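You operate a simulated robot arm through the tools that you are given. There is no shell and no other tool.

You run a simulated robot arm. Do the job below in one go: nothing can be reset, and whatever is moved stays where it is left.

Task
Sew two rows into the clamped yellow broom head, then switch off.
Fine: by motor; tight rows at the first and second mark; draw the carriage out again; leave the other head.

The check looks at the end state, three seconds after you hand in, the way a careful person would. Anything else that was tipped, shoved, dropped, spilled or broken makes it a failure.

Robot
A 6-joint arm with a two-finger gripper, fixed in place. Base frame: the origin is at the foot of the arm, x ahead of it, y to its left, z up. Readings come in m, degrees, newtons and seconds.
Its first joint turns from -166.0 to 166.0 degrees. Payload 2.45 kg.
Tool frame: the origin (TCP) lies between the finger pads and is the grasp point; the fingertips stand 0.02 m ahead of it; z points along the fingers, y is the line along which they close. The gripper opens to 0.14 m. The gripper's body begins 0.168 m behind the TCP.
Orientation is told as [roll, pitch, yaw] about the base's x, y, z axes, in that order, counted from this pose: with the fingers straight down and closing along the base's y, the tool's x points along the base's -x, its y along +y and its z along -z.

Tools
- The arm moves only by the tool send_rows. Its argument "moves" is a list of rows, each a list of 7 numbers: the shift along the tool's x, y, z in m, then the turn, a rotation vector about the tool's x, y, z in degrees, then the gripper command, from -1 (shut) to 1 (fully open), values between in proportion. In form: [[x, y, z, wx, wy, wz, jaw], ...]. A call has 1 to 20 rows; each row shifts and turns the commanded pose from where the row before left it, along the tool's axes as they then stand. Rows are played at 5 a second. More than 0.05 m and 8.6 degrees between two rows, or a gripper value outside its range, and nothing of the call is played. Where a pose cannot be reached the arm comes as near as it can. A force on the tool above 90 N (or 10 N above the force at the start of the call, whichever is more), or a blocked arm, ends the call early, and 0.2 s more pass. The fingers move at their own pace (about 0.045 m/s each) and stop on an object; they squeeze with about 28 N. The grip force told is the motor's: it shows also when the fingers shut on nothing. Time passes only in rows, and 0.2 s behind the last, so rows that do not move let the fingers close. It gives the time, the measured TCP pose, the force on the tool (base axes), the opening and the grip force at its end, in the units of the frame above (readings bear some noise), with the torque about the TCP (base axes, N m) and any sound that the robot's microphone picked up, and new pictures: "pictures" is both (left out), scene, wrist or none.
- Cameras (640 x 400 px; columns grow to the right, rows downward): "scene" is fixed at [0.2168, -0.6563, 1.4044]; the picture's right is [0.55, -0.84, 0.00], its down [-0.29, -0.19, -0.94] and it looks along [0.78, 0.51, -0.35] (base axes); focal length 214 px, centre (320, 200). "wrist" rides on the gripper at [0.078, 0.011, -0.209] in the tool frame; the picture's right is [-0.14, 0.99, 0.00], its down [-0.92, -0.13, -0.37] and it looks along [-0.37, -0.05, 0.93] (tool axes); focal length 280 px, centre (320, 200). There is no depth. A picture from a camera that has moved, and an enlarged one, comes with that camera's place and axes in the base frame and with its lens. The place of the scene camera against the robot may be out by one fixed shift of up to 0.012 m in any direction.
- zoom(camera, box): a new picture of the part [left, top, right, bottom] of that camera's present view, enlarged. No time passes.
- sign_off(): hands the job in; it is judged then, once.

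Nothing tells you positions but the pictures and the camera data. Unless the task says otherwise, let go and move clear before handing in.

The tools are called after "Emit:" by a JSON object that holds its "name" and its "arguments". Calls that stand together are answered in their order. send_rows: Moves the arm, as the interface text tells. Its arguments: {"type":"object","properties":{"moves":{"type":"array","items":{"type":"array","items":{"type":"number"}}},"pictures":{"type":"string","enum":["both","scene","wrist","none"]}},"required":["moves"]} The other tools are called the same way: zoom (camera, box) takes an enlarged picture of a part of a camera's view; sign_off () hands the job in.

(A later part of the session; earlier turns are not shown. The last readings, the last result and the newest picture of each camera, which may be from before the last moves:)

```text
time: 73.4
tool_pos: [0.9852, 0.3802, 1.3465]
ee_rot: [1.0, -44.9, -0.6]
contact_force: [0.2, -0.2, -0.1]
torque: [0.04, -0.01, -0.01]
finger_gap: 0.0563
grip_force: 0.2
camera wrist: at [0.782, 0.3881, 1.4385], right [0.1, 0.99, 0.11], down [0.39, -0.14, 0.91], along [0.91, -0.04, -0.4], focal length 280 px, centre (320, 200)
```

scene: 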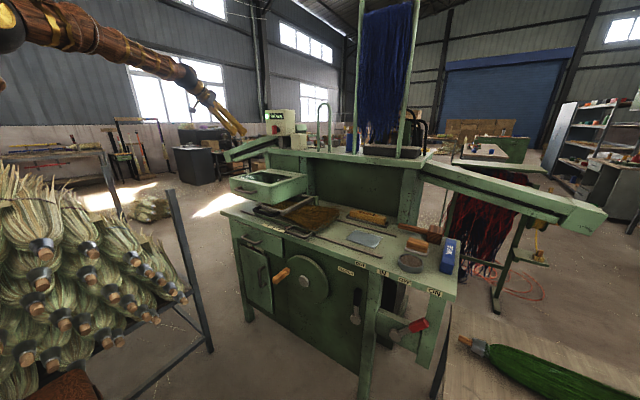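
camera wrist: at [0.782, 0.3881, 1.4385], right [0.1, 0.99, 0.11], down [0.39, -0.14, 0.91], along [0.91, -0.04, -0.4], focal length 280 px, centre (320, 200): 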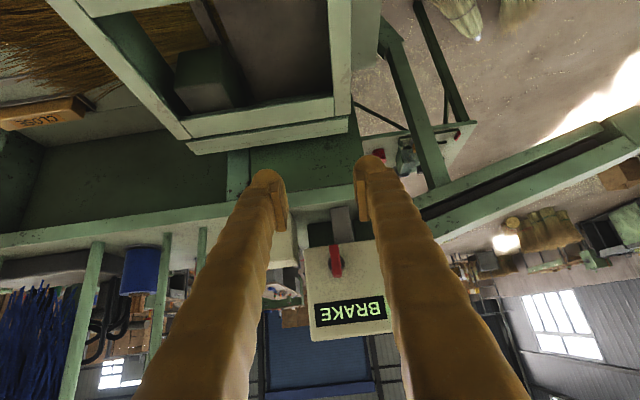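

Emit:
{"name": "send_rows", "arguments": {"moves": [[0.0284, -0.0311, -0.0132, 0, 0, 0, -0.15], [0.0284, -0.0311, -0.0132, 0, 0, 0, -0.15], [0.0284, -0.0311, -0.0132, 0, 0, 0, -0.15], [0.0284, -0.0311, -0.0132, 0, 0, 0, -0.15], [0.0284, -0.0311, -0.0132, 0, 0, 0, -0.15], [0.0284, -0.0311, -0.0132, 0, 0, 0, -0.15], [0.0284, -0.0311, -0.0132, 0, 0, 0, -0.15], [0.0284, -0.0311, -0.0132, 0, 0, 0, -0.15], [0.0284, -0.0311, -0.0132, 0, 0, 0, -0.15]], "pictures": "none"}}

Emit:
{"name": "send_rows", "arguments": {"moves": [[0.01375, -0.0414, 0.01375, 0, 0, 0, -0.15], [0.01375, -0.0414, 0.01375, 0, 0, 0, -0.15], [0.01375, -0.0414, 0.01375, 0, 0, 0, -0.15], [0.01375, -0.0414, 0.01375, 0, 0, 0, -0.15], [0.01375, -0.0414, 0.01375, 0, 0, 0, -0.15], [0.01375, -0.0414, 0.01375, 0, 0, 0, -0.15], [0.01375, -0.0414, 0.01375, 0, 0, 0, -0.15], [0.01375, -0.0414, 0.01375, 0, 0, 0, -0.15], [0.01375, -0.0414, 0.01375, 0, 0, 0, -0.15], [0.01375, -0.0414, 0.01375, 0, 0, 0, -0.15], [0.01375, -0.0414, 0.01375, 0, 0, 0, -0.15], [0.01375, -0.0414, 0.01375, 0, 0, 0, -0.15], [0.01375, -0.0414, 0.01375, 0, 0, 0, -0.15], [0.01375, -0.0414, 0.01375, 0, 0, 0, -0.15], [0.01375, -0.0414, 0.01375, 0, 0, 0, -0.15], [0.01375, -0.0414, 0.01375, 0, 0, 0, -0.15], [0.01375, -0.0414, 0.01375, 0, 0, 0, -0.15], [0.01375, -0.0414, 0.01375, 0, 0, 0, -0.15]], "pictures": "both"}}

```text
time: 75.4
tool_pos: [0.7219, 0.1017, 1.2449]
ee_rot: [1.1, -45.0, -0.7]
contact_force: [0.8, 0.4, 0.3]
torque: [-0.03, -0.02, -0.01]
finger_gap: 0.0595
grip_force: 0.1
```

```text
time: 79.2
tool_pos: [0.7209, -0.6411, 0.8834]
ee_rot: [1.0, -45.0, -0.7]
contact_force: [0.0, 0.3, 0.3]
torque: [-0.01, 0.02, 0.01]
finger_gap: 0.0596
grip_force: 0.0
camera wrist: at [0.5171, -0.6328, 0.9762], right [0.1, 0.99, 0.11], down [0.39, -0.14, 0.91], along [0.92, -0.04, -0.4], focal length 280 px, centre (320, 200)
```

scene: 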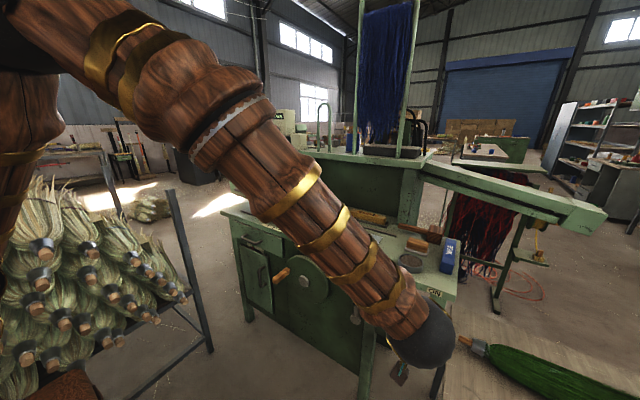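
wrist: 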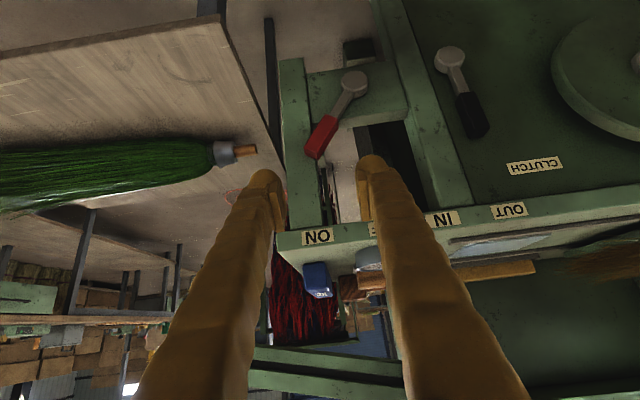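

Emit:
{"name": "send_rows", "arguments": {"moves": [[0.0161, -0.00125, 0.0352, 0, 0, 0, -0.15], [0.0161, -0.00125, 0.0352, 0, 0, 0, -0.15], [0.0161, -0.00125, 0.0352, 0, 0, 0, -0.15], [0.0161, -0.00125, 0.0352, 0, 0, 0, -0.15], [0, 0, 0, 0, 0, 0, -0.15]], "pictures": "wrist"}}

Emit:
{"name": "zoom", "arguments": {"camera": "wrist", "box": [220, 60, 420, 260]}}

```text
time: 80.4
tool_pos: [0.7768, -0.6411, 0.7386]
ee_rot: [1.1, -45.0, -0.8]
contact_force: [-0.2, 0.2, -0.5]
torque: [0.0, 0.01, -0.02]
finger_gap: 0.0595
grip_force: 0.0
camera wrist: at [0.5732, -0.6331, 0.8314], right [0.1, 0.99, 0.11], down [0.39, -0.14, 0.91], along [0.92, -0.04, -0.4], focal length 280 px, centre (320, 200)
```

wrist: 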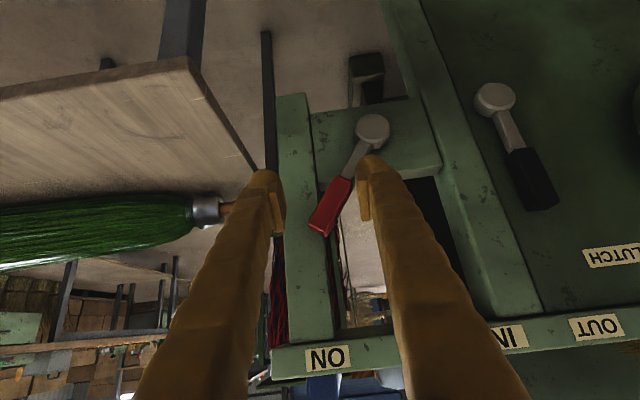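

```text
2.00 times, centred on (320, 160) of wrist
camera zoom: at [0.5732, -0.6331, 0.8314], right [0.1, 0.99, 0.11], down [0.39, -0.14, 0.91], along [0.92, -0.04, -0.4], focal length 561 px, centre (320, 280)
```

zoom: 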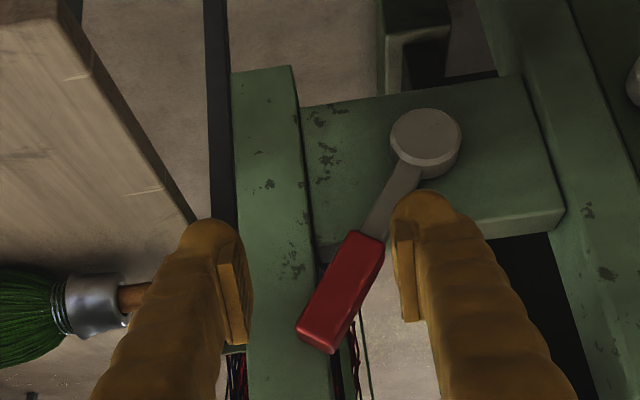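

Emit:
{"name": "send_rows", "arguments": {"moves": [[-0.0247, -0.002, 0.0247, 0, 0, 0, -0.15], [-0.0247, -0.002, 0.0247, 0, 0, 0, -0.15], [-0.0247, -0.001, 0.0247, 0, 0, 0, -0.15], [0, 0, 0, 0, 0, 0, -0.15]], "pictures": "wrist"}}

Emit:
{"name": "zoom", "arguments": {"camera": "wrist", "box": [220, 60, 420, 260]}}

```text
time: 81.4
tool_pos: [0.8821, -0.6477, 0.7376]
ee_rot: [1.2, -45.0, -0.9]
contact_force: [-39.3, 6.2, 9.1]
torque: [-0.37, -0.27, -1.35]
finger_gap: 0.0566
grip_force: 0.0
camera wrist: at [0.678, -0.6391, 0.8308], right [0.1, 0.99, 0.11], down [0.39, -0.14, 0.91], along [0.91, -0.05, -0.4], focal length 280 px, centre (320, 200)
```

wrist: 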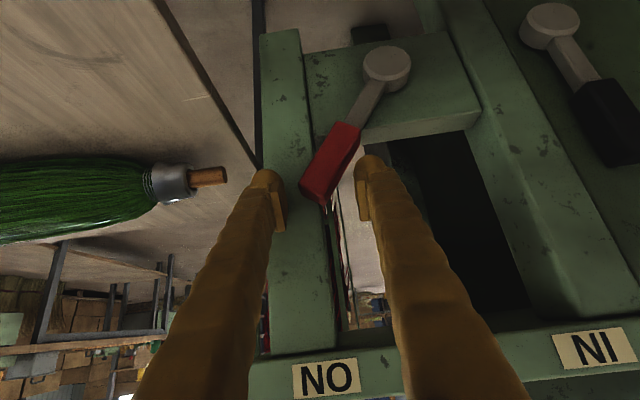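

```text
2.00 times, centred on (320, 160) of wrist
camera zoom: at [0.678, -0.6391, 0.8308], right [0.1, 0.99, 0.11], down [0.39, -0.14, 0.91], along [0.91, -0.05, -0.4], focal length 561 px, centre (320, 280)
```

zoom: 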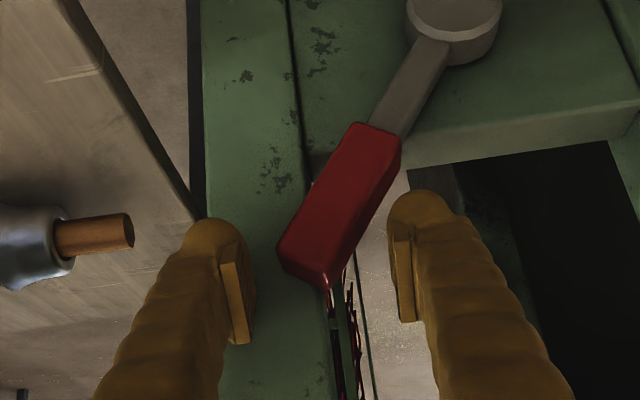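

The left fingertip is touching the table leg, so I back off 6 mm and then push the brake lever toward OFF (+y).

Emit:
{"name": "send_rows", "arguments": {"moves": [[0.0042, 0, -0.0042, 0, 0, 0, -0.15], [0, 0.012, 0, 0, 0, 0, -0.15], [0, 0.012, 0, 0, 0, 0, -0.15], [0, 0.012, 0, 0, 0, 0, -0.15], [0, 0.012, 0, 0, 0, 0, -0.15], [0, 0, 0, 0, 0, 0, -0.15]], "pictures": "wrist"}}

Emit:
{"name": "zoom", "arguments": {"camera": "wrist", "box": [220, 60, 420, 260]}}

```text
time: 82.8
tool_pos: [0.8751, -0.6007, 0.7429]
ee_rot: [0.9, -45.2, -0.7]
contact_force: [-21.9, -45.9, 60.0]
torque: [-3.68, -0.23, -1.84]
finger_gap: 0.1013
grip_force: 28.8
camera wrist: at [0.6707, -0.5923, 0.834], right [0.1, 0.99, 0.11], down [0.39, -0.14, 0.91], along [0.92, -0.05, -0.4], focal length 280 px, centre (320, 200)
```

wrist: 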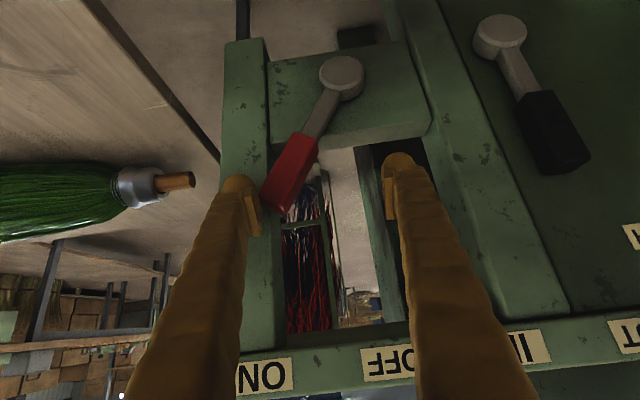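

```text
2.00 times, centred on (320, 160) of wrist
camera zoom: at [0.6707, -0.5923, 0.834], right [0.1, 0.99, 0.11], down [0.39, -0.14, 0.91], along [0.92, -0.05, -0.4], focal length 561 px, centre (320, 280)
```

zoom: 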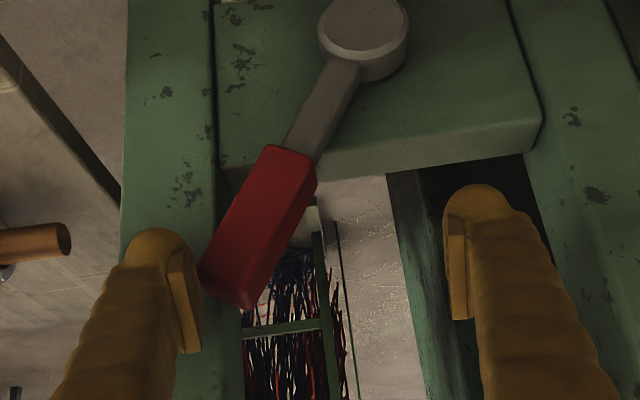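

The fingers are being spread apart because they only caught the end of the handle. I will release, back out, close the fingers and push lower on the handle with them shut.

Emit:
{"name": "send_rows", "arguments": {"moves": [[0, -0.012, 0, 0, 0, 0, -0.15], [0, -0.012, 0, 0, 0, 0, -0.15], [0, -0.015, 0, 0, 0, 0, -0.15], [0, -0.005, 0, 0, 0, 0, -0.15], [0.0212, 0, -0.0212, 0, 0, 0, -0.15], [0.0283, 0, -0.0283, 0, 0, 0, -0.15], [0.0212, 0, -0.0212, 0, 0, 0, -1], [0, 0, 0, 0, 0, 0, -1], [0, 0, 0, 0, 0, 0, -1], [0, 0, 0, 0, 0, 0, -1]], "pictures": "both"}}

Emit:
{"name": "zoom", "arguments": {"camera": "wrist", "box": [220, 60, 420, 260]}}

```text
time: 85.0
tool_pos: [0.7755, -0.6428, 0.7398]
ee_rot: [1.1, -45.0, -0.8]
contact_force: [0.8, 0.1, -0.2]
torque: [0.0, 0.01, 0.0]
finger_gap: 0.0
grip_force: 22.1
camera wrist: at [0.572, -0.6341, 0.8326], right [0.1, 0.99, 0.11], down [0.39, -0.14, 0.91], along [0.92, -0.04, -0.4], focal length 280 px, centre (320, 200)
```

scene: 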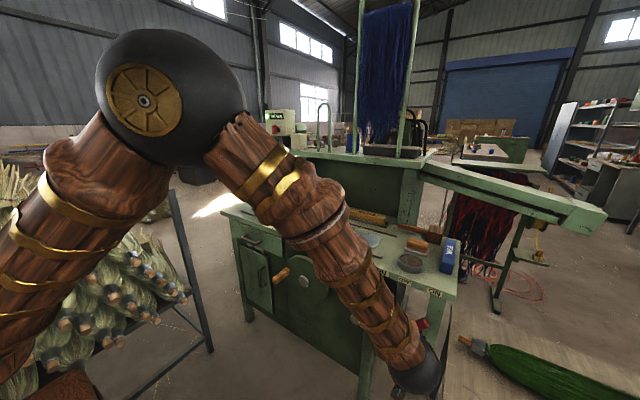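
wrist: 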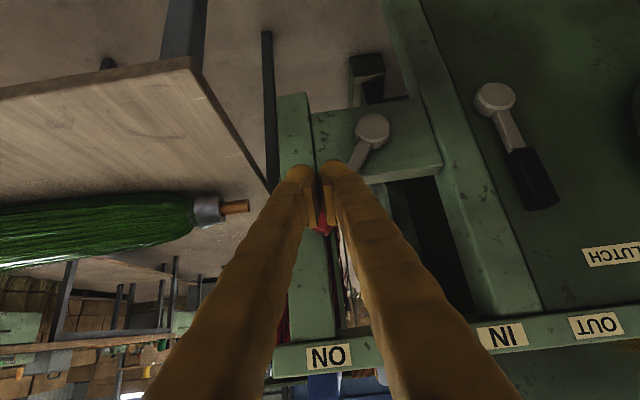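

```text
2.00 times, centred on (320, 160) of wrist
camera zoom: at [0.572, -0.6341, 0.8326], right [0.1, 0.99, 0.11], down [0.39, -0.14, 0.91], along [0.92, -0.04, -0.4], focal length 561 px, centre (320, 280)
```

zoom: 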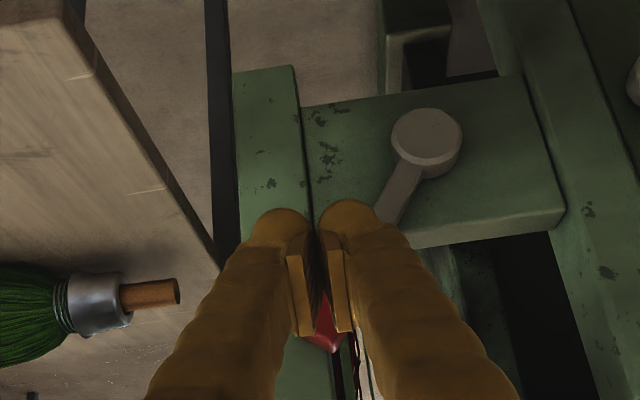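

Emit:
{"name": "send_rows", "arguments": {"moves": [[0.0124, -0.0285, 0.0124, 0, 0, 0, -1], [0.0124, -0.0285, 0.0124, 0, 0, 0, -1], [-0.0247, 0, 0.0247, 0, 0, 0, -1], [-0.0247, 0, 0.0247, 0, 0, 0, -1], [-0.0233, 0, 0.0233, 0, 0, 0, -1], [0, 0, 0, 0, 0, 0, -1]], "pictures": "both"}}

Emit:
{"name": "zoom", "arguments": {"camera": "wrist", "box": [220, 60, 420, 260]}}

```text
time: 86.4
tool_pos: [0.8783, -0.7005, 0.7043]
ee_rot: [1.1, -44.9, -0.8]
contact_force: [-0.6, 0.1, -0.1]
torque: [0.02, -0.03, 0.03]
finger_gap: 0.0001
grip_force: 28.2
camera wrist: at [0.675, -0.6928, 0.796], right [0.1, 0.99, 0.11], down [0.39, -0.14, 0.91], along [0.92, -0.04, -0.4], focal length 280 px, centre (320, 200)
```

scene: 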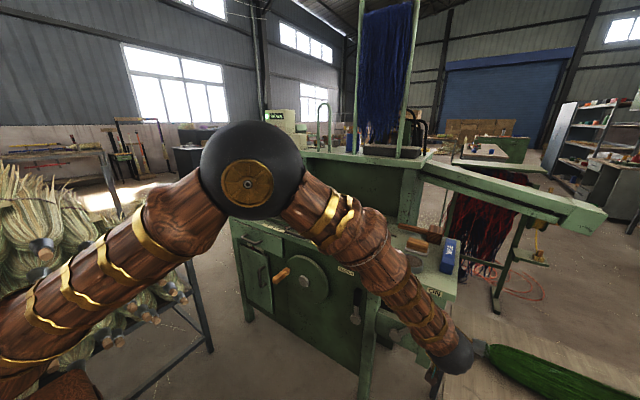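
wrist: 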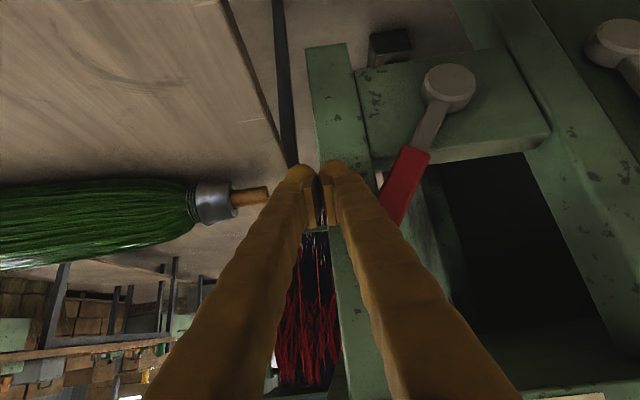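

```text
2.00 times, centred on (320, 160) of wrist
camera zoom: at [0.675, -0.6928, 0.796], right [0.1, 0.99, 0.11], down [0.39, -0.14, 0.91], along [0.92, -0.04, -0.4], focal length 561 px, centre (320, 280)
```

zoom: 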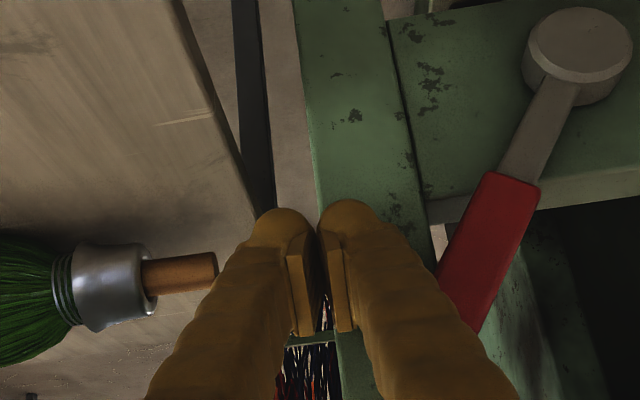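

Emit:
{"name": "send_rows", "arguments": {"moves": [[0, 0.012, 0, 0, 0, 0, -1], [0, 0.012, 0, 0, 0, 0, -1], [0, 0.012, 0, 0, 0, 0, -1], [0, 0.012, 0, 0, 0, 0, -1], [0, 0, 0, 0, 0, 0, -1]], "pictures": "wrist"}}

Emit:
{"name": "zoom", "arguments": {"camera": "wrist", "box": [220, 60, 420, 260]}}

```text
time: 87.6
tool_pos: [0.8786, -0.6507, 0.7041]
ee_rot: [1.2, -44.9, -0.6]
contact_force: [0.4, 1.1, -0.4]
torque: [0.03, 0.02, 0.02]
finger_gap: 0.0
grip_force: 29.0
camera wrist: at [0.6746, -0.6428, 0.7959], right [0.1, 0.99, 0.11], down [0.39, -0.14, 0.91], along [0.92, -0.04, -0.4], focal length 280 px, centre (320, 200)
```

wrist: 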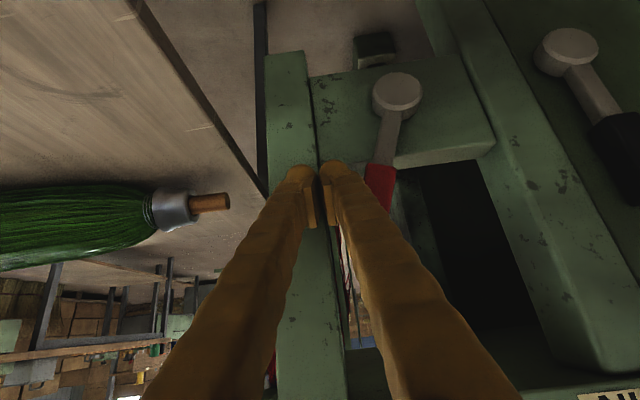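

```text
2.00 times, centred on (320, 160) of wrist
camera zoom: at [0.6746, -0.6428, 0.7959], right [0.1, 0.99, 0.11], down [0.39, -0.14, 0.91], along [0.92, -0.04, -0.4], focal length 561 px, centre (320, 280)
```

zoom: 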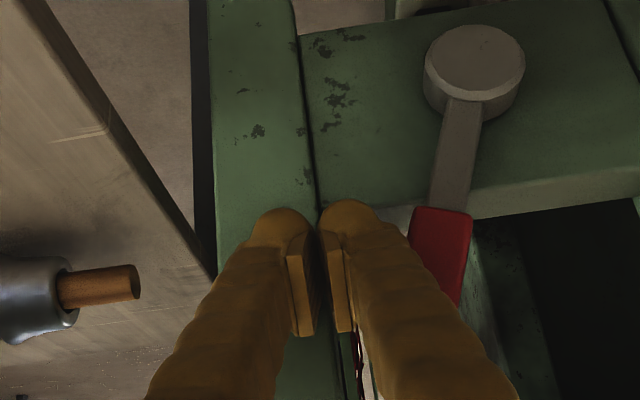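

Emit:
{"name": "send_rows", "arguments": {"moves": [[0, 0.01, 0, 0, 0, 0, -1], [0, 0.01, 0, 0, 0, 0, -1], [0, 0.01, 0, 0, 0, 0, -1], [0, 0.01, 0, 0, 0, 0, -1], [0, 0, 0, 0, 0, 0, -1]], "pictures": "both"}}

Emit:
{"name": "zoom", "arguments": {"camera": "wrist", "box": [220, 60, 420, 260]}}

Emit:
{"name": "zoom", "arguments": {"camera": "scene", "box": [245, 100, 305, 150]}}

```text
time: 88.8
tool_pos: [0.8786, -0.6103, 0.7045]
ee_rot: [1.2, -45.0, -0.9]
contact_force: [1.2, -0.3, -0.6]
torque: [-0.03, 0.01, -0.01]
finger_gap: 0.0
grip_force: 28.3
camera wrist: at [0.6746, -0.6033, 0.7968], right [0.1, 0.99, 0.11], down [0.39, -0.14, 0.91], along [0.92, -0.04, -0.4], focal length 280 px, centre (320, 200)
```

scene: 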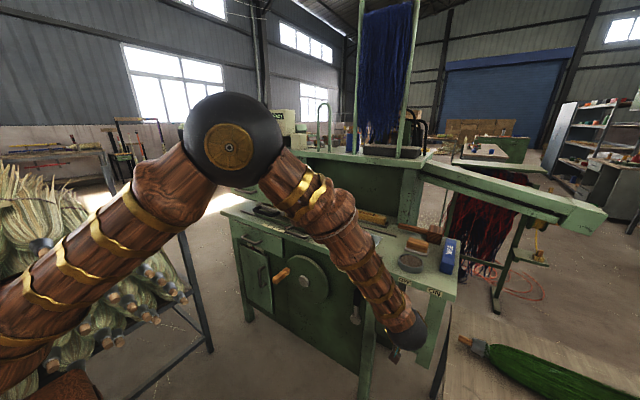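
wrist: 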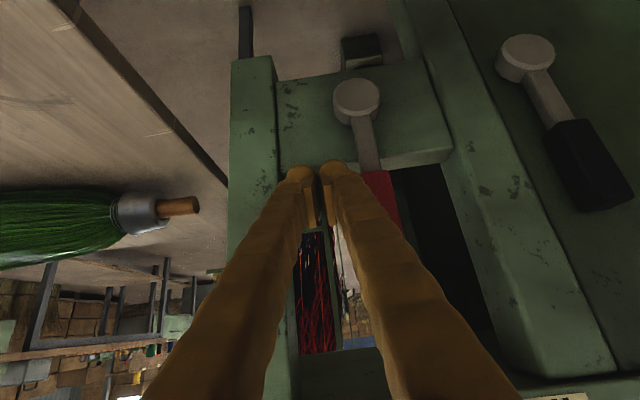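

```text
2.00 times, centred on (320, 160) of wrist
camera zoom: at [0.6746, -0.6033, 0.7968], right [0.1, 0.99, 0.11], down [0.39, -0.14, 0.91], along [0.92, -0.04, -0.4], focal length 561 px, centre (320, 280)
```

zoom: 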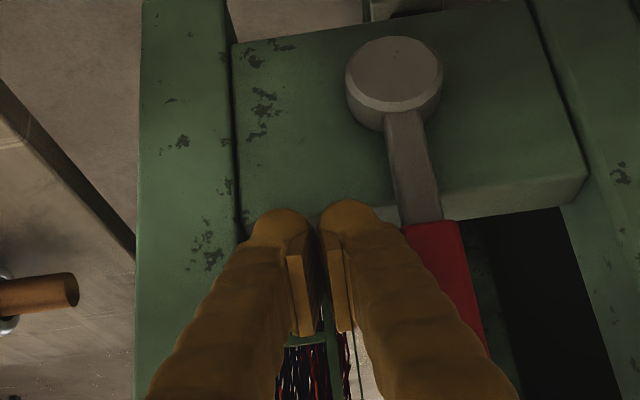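

```text
8.00 times, centred on (275, 125) of scene
camera zoom: at [0.2168, -0.6563, 1.4044], right [0.55, -0.84, 0.0], down [-0.29, -0.19, -0.94], along [0.78, 0.51, -0.35], focal length 1716 px, centre (680, 800)
```

zoom: 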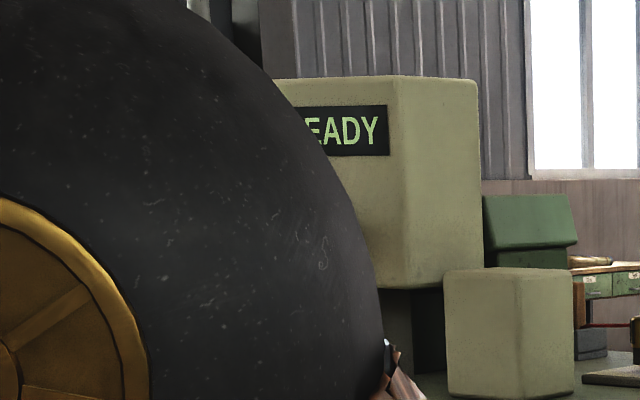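

The display now reads "READY": main on and brake off. I will back away from the brake lever and line up the open fingers in front of the clutch lever.

Emit:
{"name": "send_rows", "arguments": {"moves": [[0, -0.006, 0, 0, 0, 0, -1], [0.0247, 0, -0.0247, 0, 0, 0, -1], [0.0247, 0, -0.0247, 0, 0, 0, -1], [0.0247, 0, -0.0247, 0, 0, 0, -0.15], [-0.002, 0.04, -0.002, 0, 0, 0, -0.15], [-0.002, 0.04, -0.002, 0, 0, 0, -0.15], [-0.002, 0.04, -0.002, 0, 0, 0, -0.15], [-0.001, 0.04, -0.001, 0, 0, 0, -0.15], [0, 0.04, 0, 0, 0, 0, -0.15], [0, 0.018, 0, 0, 0, 0, -0.15], [0, 0, 0, 0, 0, 0, -0.15]], "pictures": "both"}}

Emit:
{"name": "zoom", "arguments": {"camera": "wrist", "box": [200, 40, 440, 240]}}

Emit:
{"name": "zoom", "arguments": {"camera": "scene", "box": [340, 250, 460, 360]}}

Emit:
{"name": "zoom", "arguments": {"camera": "scene", "box": [245, 100, 305, 150]}}

```text
time: 91.2
tool_pos: [0.7738, -0.3998, 0.7156]
ee_rot: [1.1, -45.0, -0.7]
contact_force: [0.1, 0.2, 0.6]
torque: [0.03, -0.01, 0.01]
finger_gap: 0.0597
grip_force: 0.1
camera wrist: at [0.5707, -0.3918, 0.809], right [0.1, 0.99, 0.11], down [0.39, -0.14, 0.91], along [0.92, -0.04, -0.4], focal length 280 px, centre (320, 200)
```

scene: 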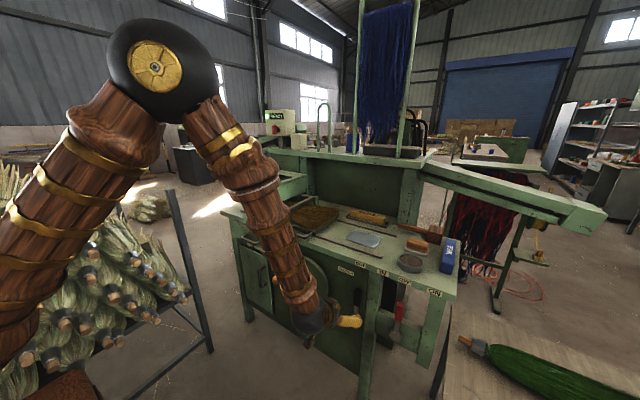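
wrist: 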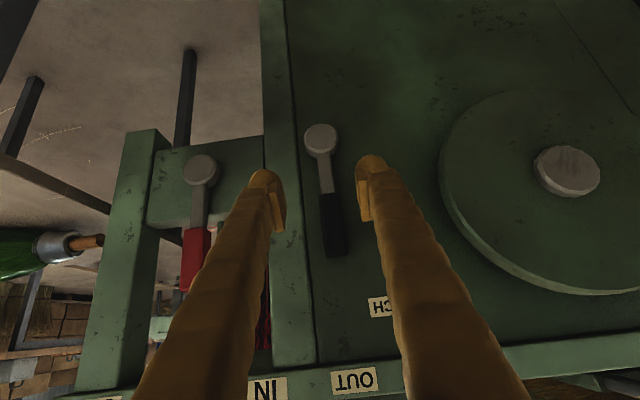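

```text
2.00 times, centred on (320, 140) of wrist
camera zoom: at [0.5707, -0.3918, 0.809], right [0.1, 0.99, 0.11], down [0.39, -0.14, 0.91], along [0.92, -0.04, -0.4], focal length 561 px, centre (320, 320)
```

zoom: 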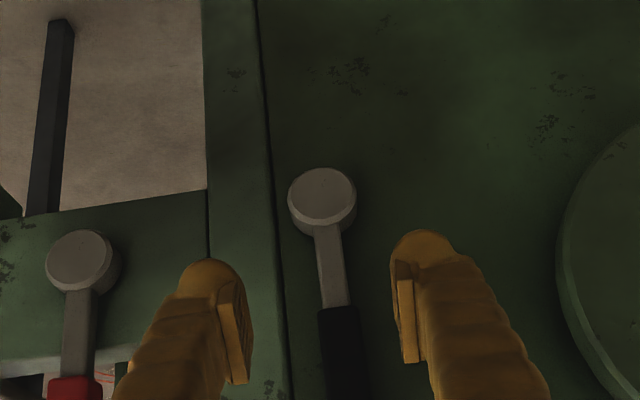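

```text
3.64 times, centred on (400, 305) of scene
camera zoom: at [0.2168, -0.6563, 1.4044], right [0.55, -0.84, 0.0], down [-0.29, -0.19, -0.94], along [0.78, 0.51, -0.35], focal length 780 px, centre (29, -182)
```

zoom: 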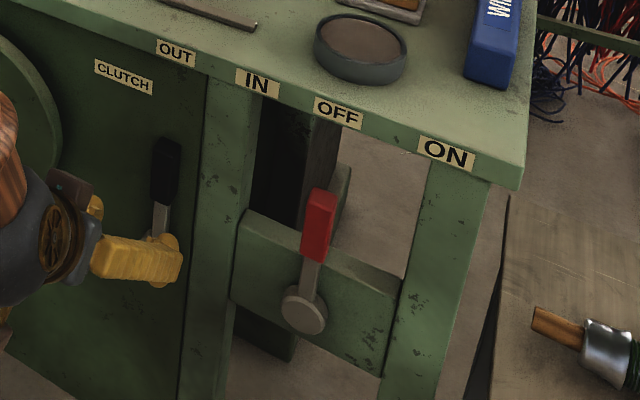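

```text
8.00 times, centred on (275, 125) of scene
camera zoom: at [0.2168, -0.6563, 1.4044], right [0.55, -0.84, 0.0], down [-0.29, -0.19, -0.94], along [0.78, 0.51, -0.35], focal length 1716 px, centre (680, 800)
```

zoom: 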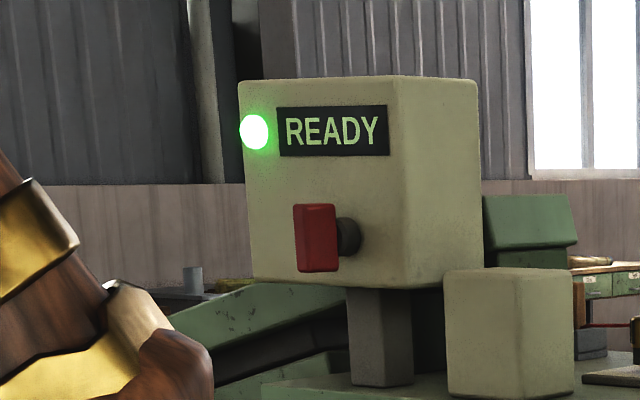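

The display says READY, the brake lever is upright at OFF and the clutch lever is between the finger lines. I will slide forward to straddle the clutch handle.

Emit:
{"name": "send_rows", "arguments": {"moves": [[-0.024, 0.0015, 0.024, 0, 0, 0, -0.15], [-0.024, 0.0015, 0.024, 0, 0, 0, -0.15], [-0.022, 0.0015, 0.022, 0, 0, 0, -0.15], [0, 0, 0, 0, 0, 0, -0.15]], "pictures": "wrist"}}

Emit:
{"name": "zoom", "arguments": {"camera": "wrist", "box": [200, 60, 440, 260]}}

Emit:
{"name": "zoom", "arguments": {"camera": "scene", "box": [320, 250, 420, 340]}}

```text
time: 92.2
tool_pos: [0.8719, -0.3954, 0.717]
ee_rot: [1.1, -45.0, -0.8]
contact_force: [-0.8, 0.0, 0.7]
torque: [0.03, 0.0, 0.0]
finger_gap: 0.0596
grip_force: 0.0
camera wrist: at [0.6672, -0.3873, 0.8097], right [0.1, 0.99, 0.11], down [0.39, -0.14, 0.91], along [0.92, -0.04, -0.4], focal length 280 px, centre (320, 200)
```

wrist: 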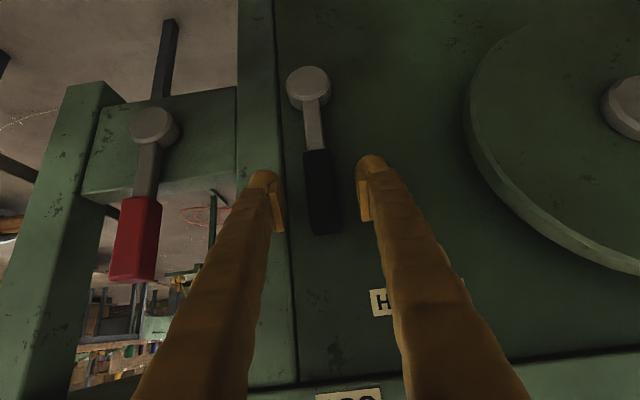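

```text
2.00 times, centred on (320, 160) of wrist
camera zoom: at [0.6672, -0.3873, 0.8097], right [0.1, 0.99, 0.11], down [0.39, -0.14, 0.91], along [0.92, -0.04, -0.4], focal length 561 px, centre (320, 280)
```

zoom: 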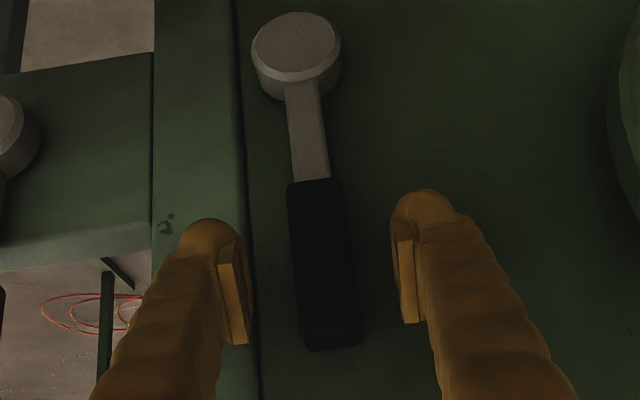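

```text
4.44 times, centred on (370, 295) of scene
camera zoom: at [0.2168, -0.6563, 1.4044], right [0.55, -0.84, 0.0], down [-0.29, -0.19, -0.94], along [0.78, 0.51, -0.35], focal length 953 px, centre (98, -222)
```

zoom: 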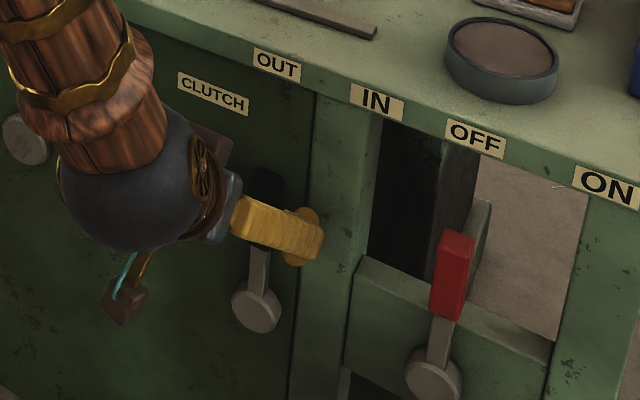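

The handle is between the fingers. I will now push the clutch toward IN and watch for sound, the display and the wheel.

Emit:
{"name": "send_rows", "arguments": {"moves": [[0, -0.01, 0, 0, 0, 0, -0.15], [0, -0.01, 0, 0, 0, 0, -0.15], [0, -0.01, 0, 0, 0, 0, -0.15], [0, -0.01, 0, 0, 0, 0, -0.15], [0, -0.01, 0, 0, 0, 0, -0.15], [0, -0.01, 0, 0, 0, 0, -0.15], [0, -0.01, 0, 0, 0, 0, -0.15]], "pictures": "both"}}

Emit:
{"name": "zoom", "arguments": {"camera": "scene", "box": [245, 100, 305, 150]}}

Emit:
{"name": "zoom", "arguments": {"camera": "wrist", "box": [200, 60, 440, 260]}}

```text
time: 93.8
tool_pos: [0.8715, -0.4633, 0.7163]
ee_rot: [1.1, -45.1, -0.8]
contact_force: [0.6, -0.7, 0.3]
torque: [0.01, 0.0, 0.03]
finger_gap: 0.0606
grip_force: 0.3
camera wrist: at [0.6679, -0.456, 0.8089], right [0.1, 0.99, 0.11], down [0.39, -0.14, 0.91], along [0.92, -0.05, -0.4], focal length 280 px, centre (320, 200)
```

scene: 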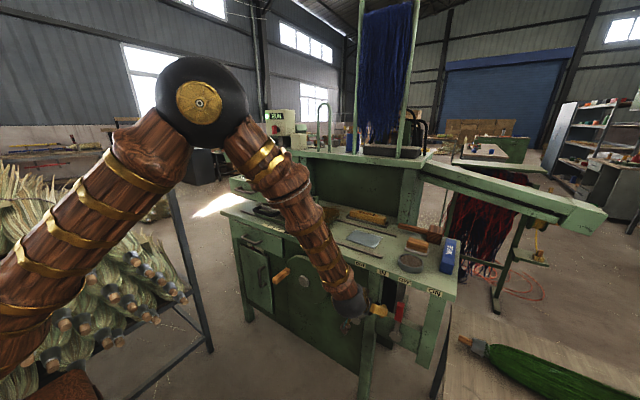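
wrist: 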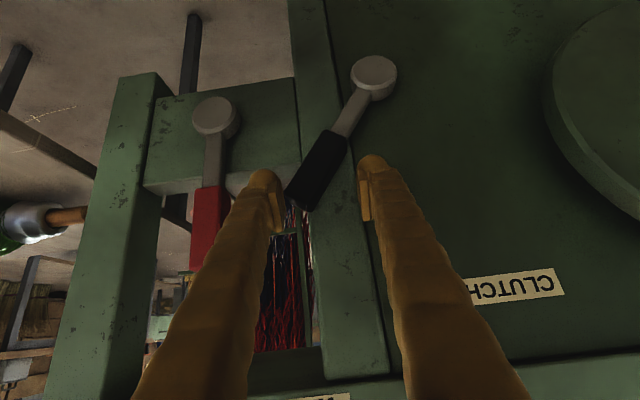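

```text
8.00 times, centred on (275, 125) of scene
camera zoom: at [0.2168, -0.6563, 1.4044], right [0.55, -0.84, 0.0], down [-0.29, -0.19, -0.94], along [0.78, 0.51, -0.35], focal length 1716 px, centre (680, 800)
```

zoom: 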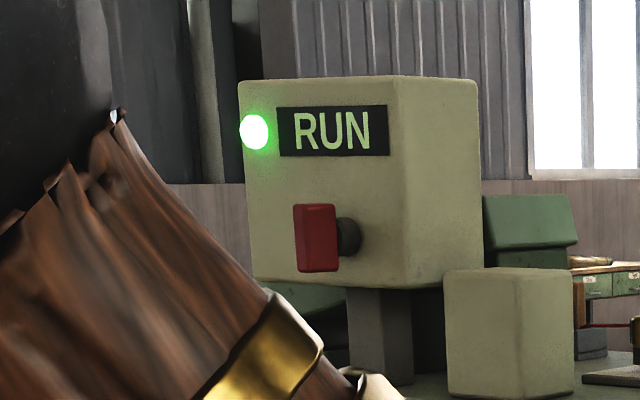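

```text
2.00 times, centred on (320, 160) of wrist
camera zoom: at [0.6679, -0.456, 0.8089], right [0.1, 0.99, 0.11], down [0.39, -0.14, 0.91], along [0.92, -0.05, -0.4], focal length 561 px, centre (320, 280)
```

zoom: 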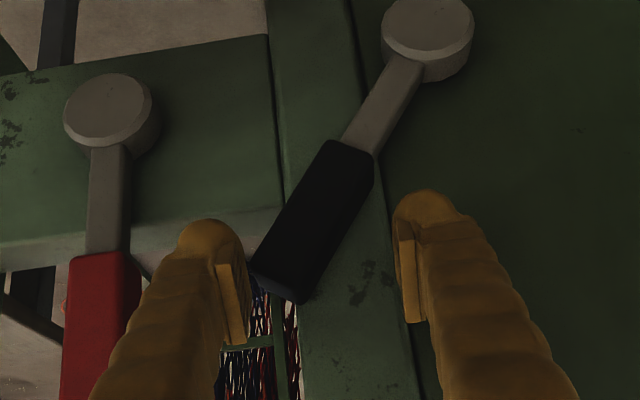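

The display reads RUN and the clutch is IN. I will lower the fingers to mid-handle, ready to disengage, and keep watching the display.

Emit:
{"name": "send_rows", "arguments": {"moves": [[0.0085, 0, 0.0085, 0, 0, 0, -0.15], [0.0085, 0, 0.0085, 0, 0, 0, -0.15], [0.0085, -0.003, 0.0085, 0, 0, 0, -0.15]], "pictures": "both"}}

Emit:
{"name": "zoom", "arguments": {"camera": "scene", "box": [245, 100, 305, 150]}}

Emit:
{"name": "zoom", "arguments": {"camera": "scene", "box": [220, 170, 360, 330]}}

```text
time: 94.6
tool_pos: [0.8715, -0.4675, 0.6807]
ee_rot: [1.2, -45.0, -0.8]
contact_force: [-0.9, 0.5, 0.6]
torque: [-0.02, 0.04, -0.02]
finger_gap: 0.0598
grip_force: 0.1
camera wrist: at [0.6674, -0.4585, 0.7726], right [0.1, 0.99, 0.11], down [0.39, -0.14, 0.91], along [0.92, -0.04, -0.4], focal length 280 px, centre (320, 200)
```

scene: 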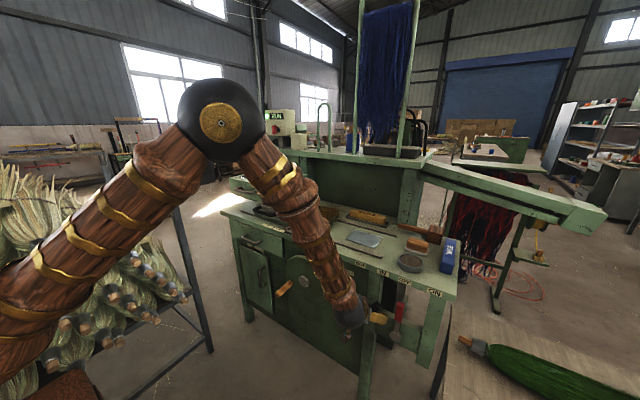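
wrist: 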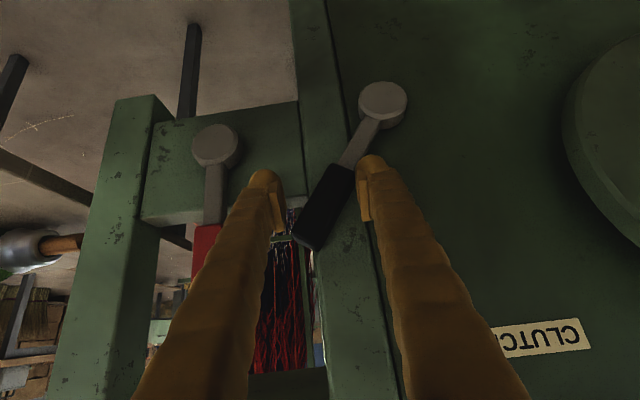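

```text
8.00 times, centred on (275, 125) of scene
camera zoom: at [0.2168, -0.6563, 1.4044], right [0.55, -0.84, 0.0], down [-0.29, -0.19, -0.94], along [0.78, 0.51, -0.35], focal length 1716 px, centre (680, 800)
```

zoom: 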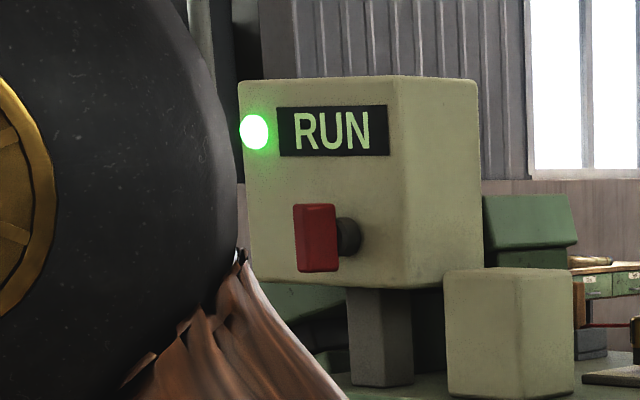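

```text
2.50 times, centred on (290, 250) of scene
camera zoom: at [0.2168, -0.6563, 1.4044], right [0.55, -0.84, 0.0], down [-0.29, -0.19, -0.94], along [0.78, 0.51, -0.35], focal length 536 px, centre (395, 75)
```

zoom: 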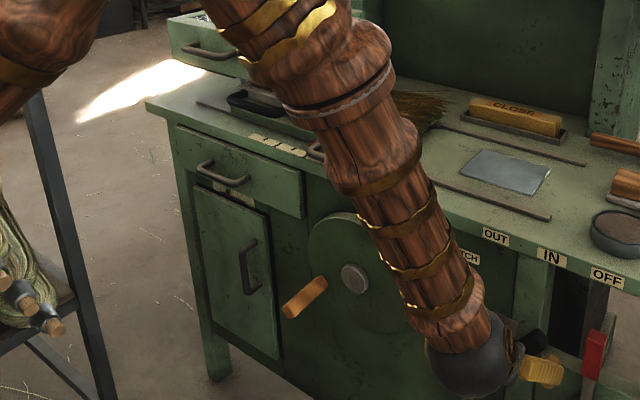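

Emit:
{"name": "send_rows", "arguments": {"moves": [[0, 0, 0, 0, 0, 0, -0.15], [0, 0, 0, 0, 0, 0, -0.15]], "pictures": "none"}}

Emit:
{"name": "zoom", "arguments": {"camera": "scene", "box": [225, 210, 335, 290]}}

Emit:
{"name": "zoom", "arguments": {"camera": "scene", "box": [245, 100, 305, 150]}}

```text
time: 95.2
tool_pos: [0.8711, -0.4675, 0.6812]
ee_rot: [1.1, -45.0, -0.8]
contact_force: [-0.5, -0.7, -0.2]
torque: [-0.01, 0.02, 0.02]
finger_gap: 0.0594
grip_force: 0.1
```

```text
5.00 times, centred on (280, 250) of scene
camera zoom: at [0.2168, -0.6563, 1.4044], right [0.55, -0.84, 0.0], down [-0.29, -0.19, -0.94], along [0.78, 0.51, -0.35], focal length 1072 px, centre (520, -50)
```

zoom: 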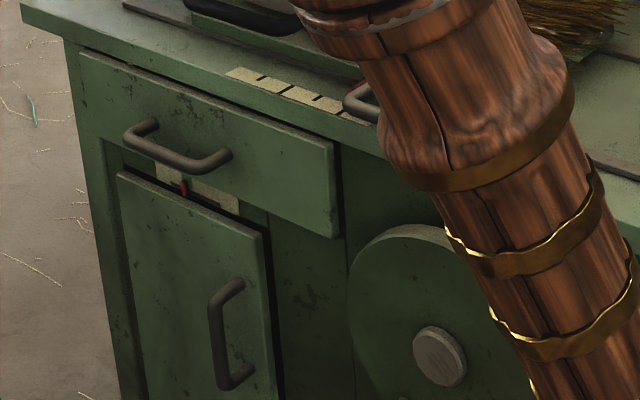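

```text
8.00 times, centred on (275, 125) of scene
camera zoom: at [0.2168, -0.6563, 1.4044], right [0.55, -0.84, 0.0], down [-0.29, -0.19, -0.94], along [0.78, 0.51, -0.35], focal length 1716 px, centre (680, 800)
```

zoom: 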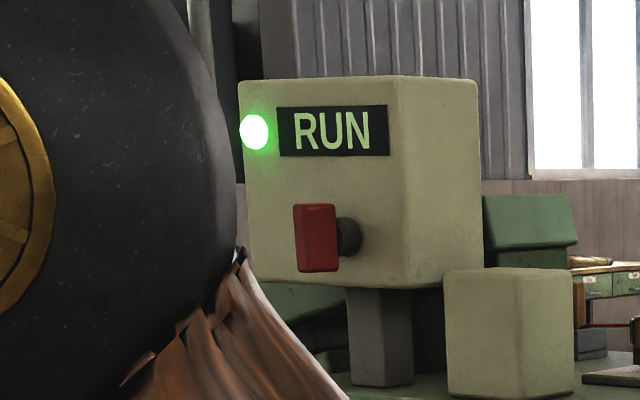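

Emit:
{"name": "send_rows", "arguments": {"moves": [[0, 0, 0, 0, 0, 0, -0.15], [0, 0, 0, 0, 0, 0, -0.15]], "pictures": "none"}}

Emit:
{"name": "zoom", "arguments": {"camera": "scene", "box": [225, 220, 385, 330]}}

Emit:
{"name": "zoom", "arguments": {"camera": "scene", "box": [245, 100, 305, 150]}}

```text
time: 95.8
tool_pos: [0.8714, -0.4678, 0.6801]
ee_rot: [1.1, -45.0, -0.8]
contact_force: [-0.1, 0.8, -0.4]
torque: [0.0, 0.0, -0.03]
finger_gap: 0.0594
grip_force: 0.0
```

```text
3.64 times, centred on (305, 275) of scene
camera zoom: at [0.2168, -0.6563, 1.4044], right [0.55, -0.84, 0.0], down [-0.29, -0.19, -0.94], along [0.78, 0.51, -0.35], focal length 780 px, centre (374, -73)
```

zoom: 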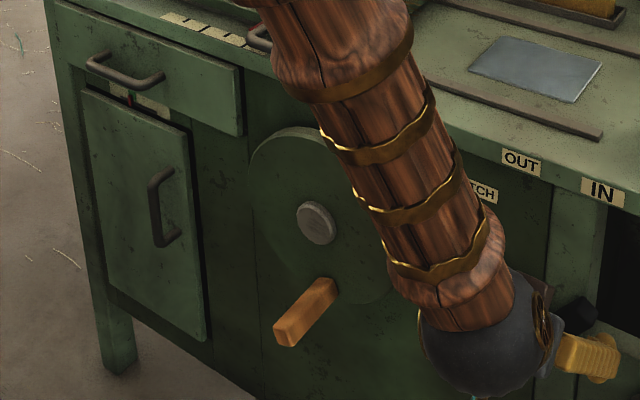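

```text
8.00 times, centred on (275, 125) of scene
camera zoom: at [0.2168, -0.6563, 1.4044], right [0.55, -0.84, 0.0], down [-0.29, -0.19, -0.94], along [0.78, 0.51, -0.35], focal length 1716 px, centre (680, 800)
```

zoom: 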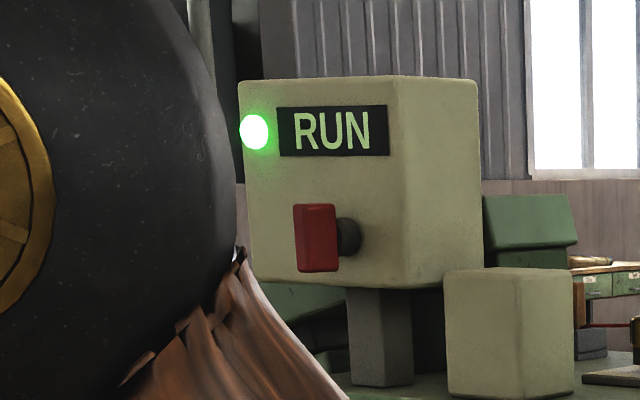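

Emit:
{"name": "send_rows", "arguments": {"moves": [[0, 0, 0, 0, 0, 0, -0.15], [0, 0, 0, 0, 0, 0, -0.15], [0, 0, 0, 0, 0, 0, -0.15]], "pictures": "none"}}

Emit:
{"name": "zoom", "arguments": {"camera": "scene", "box": [225, 220, 385, 330]}}

Emit:
{"name": "zoom", "arguments": {"camera": "scene", "box": [245, 100, 305, 150]}}

```text
time: 96.6
tool_pos: [0.871, -0.4659, 0.6804]
ee_rot: [1.1, -45.0, -0.9]
contact_force: [-0.1, -0.3, -0.4]
torque: [0.02, 0.04, -0.03]
finger_gap: 0.0594
grip_force: 0.1
```

```text
3.64 times, centred on (305, 275) of scene
camera zoom: at [0.2168, -0.6563, 1.4044], right [0.55, -0.84, 0.0], down [-0.29, -0.19, -0.94], along [0.78, 0.51, -0.35], focal length 780 px, centre (374, -73)
```

zoom: 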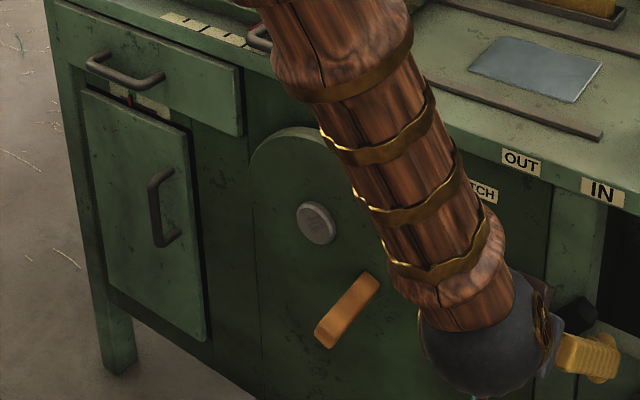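

```text
8.00 times, centred on (275, 125) of scene
camera zoom: at [0.2168, -0.6563, 1.4044], right [0.55, -0.84, 0.0], down [-0.29, -0.19, -0.94], along [0.78, 0.51, -0.35], focal length 1716 px, centre (680, 800)
```

zoom: 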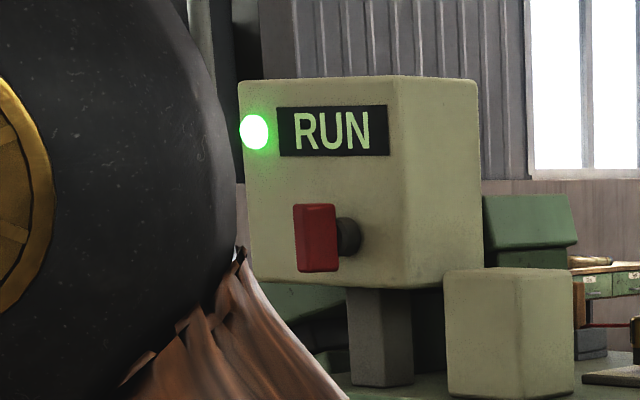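

Emit:
{"name": "send_rows", "arguments": {"moves": [[0, 0, 0, 0, 0, 0, -0.15], [0, 0, 0, 0, 0, 0, -0.15], [0, 0, 0, 0, 0, 0, -0.15], [0, 0, 0, 0, 0, 0, -0.15]], "pictures": "none"}}

Emit:
{"name": "zoom", "arguments": {"camera": "scene", "box": [225, 220, 385, 330]}}

Emit:
{"name": "zoom", "arguments": {"camera": "scene", "box": [245, 100, 305, 150]}}

```text
time: 97.6
tool_pos: [0.8715, -0.4674, 0.6795]
ee_rot: [1.2, -45.0, -0.8]
contact_force: [-4.3, 6.0, 8.5]
torque: [0.41, -0.05, 0.25]
finger_gap: 0.0642
grip_force: 3.5
```

```text
3.64 times, centred on (305, 275) of scene
camera zoom: at [0.2168, -0.6563, 1.4044], right [0.55, -0.84, 0.0], down [-0.29, -0.19, -0.94], along [0.78, 0.51, -0.35], focal length 780 px, centre (374, -73)
```

zoom: 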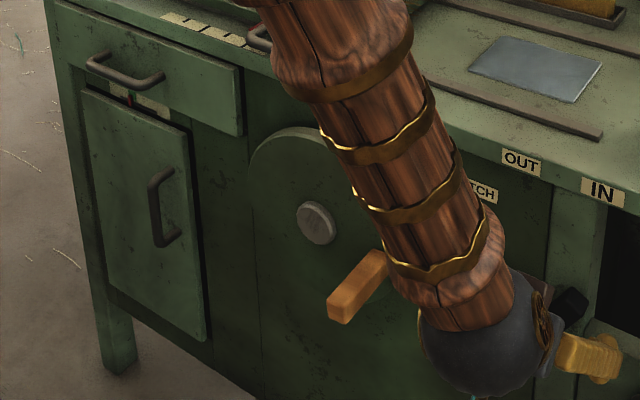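

```text
8.00 times, centred on (275, 125) of scene
camera zoom: at [0.2168, -0.6563, 1.4044], right [0.55, -0.84, 0.0], down [-0.29, -0.19, -0.94], along [0.78, 0.51, -0.35], focal length 1716 px, centre (680, 800)
```

zoom: 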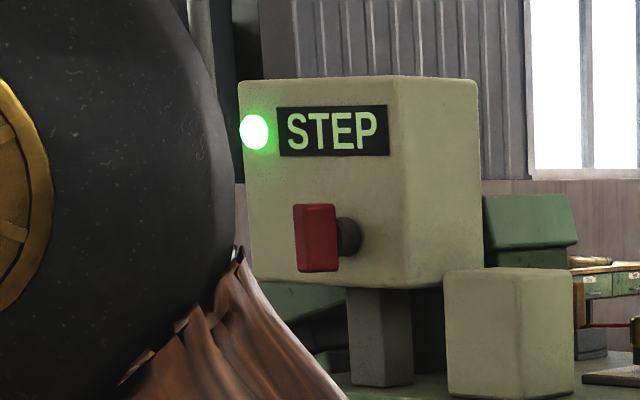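

The display says "STEP": the first row is done, and the clutch lever is pressing toward OUT against my finger. I will move with it back to the OUT position.

Emit:
{"name": "send_rows", "arguments": {"moves": [[0, 0.012, 0, 0, 0, 0, -0.15], [0, 0.012, 0, 0, 0, 0, -0.15], [0, 0.012, 0, 0, 0, 0, -0.15], [0, 0.012, 0, 0, 0, 0, -0.15], [0, 0.012, 0, 0, 0, 0, -0.15], [0, 0.01, 0, 0, 0, 0, -0.15]], "pictures": "wrist"}}

Emit:
{"name": "zoom", "arguments": {"camera": "wrist", "box": [200, 60, 440, 260]}}

Emit:
{"name": "zoom", "arguments": {"camera": "scene", "box": [245, 100, 305, 150]}}

```text
time: 99.0
tool_pos: [0.8702, -0.3979, 0.6809]
ee_rot: [1.1, -45.0, -0.8]
contact_force: [-0.5, 0.2, 0.2]
torque: [0.02, 0.0, 0.0]
finger_gap: 0.0597
grip_force: 0.1
camera wrist: at [0.667, -0.3895, 0.7738], right [0.1, 0.99, 0.11], down [0.39, -0.14, 0.91], along [0.92, -0.04, -0.4], focal length 280 px, centre (320, 200)
```

wrist: 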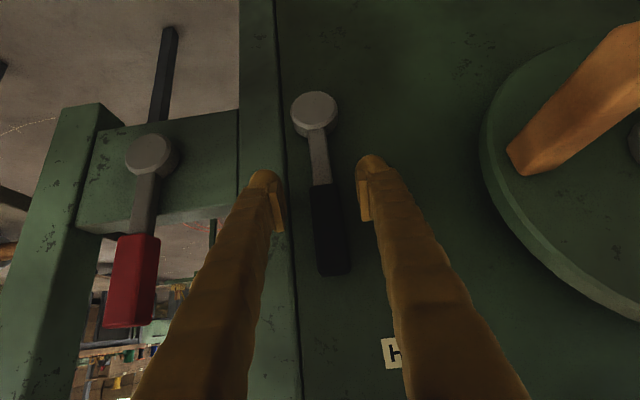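

```text
2.00 times, centred on (320, 160) of wrist
camera zoom: at [0.667, -0.3895, 0.7738], right [0.1, 0.99, 0.11], down [0.39, -0.14, 0.91], along [0.92, -0.04, -0.4], focal length 561 px, centre (320, 280)
```

zoom: 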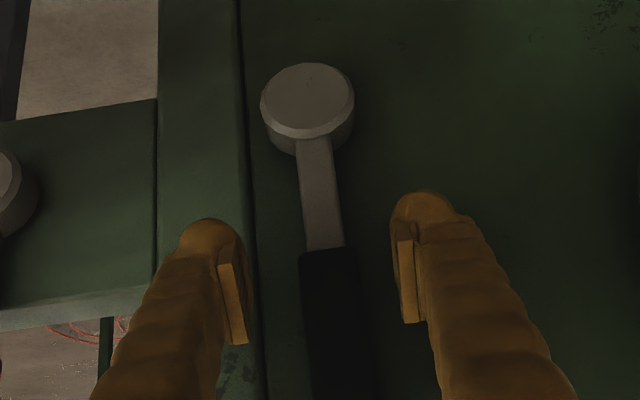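

```text
8.00 times, centred on (275, 125) of scene
camera zoom: at [0.2168, -0.6563, 1.4044], right [0.55, -0.84, 0.0], down [-0.29, -0.19, -0.94], along [0.78, 0.51, -0.35], focal length 1716 px, centre (680, 800)
```

zoom: 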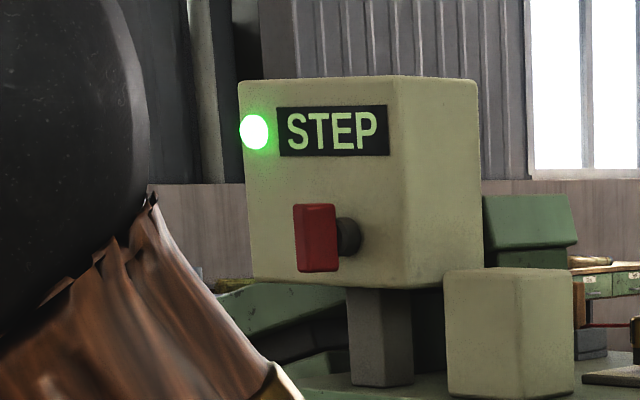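

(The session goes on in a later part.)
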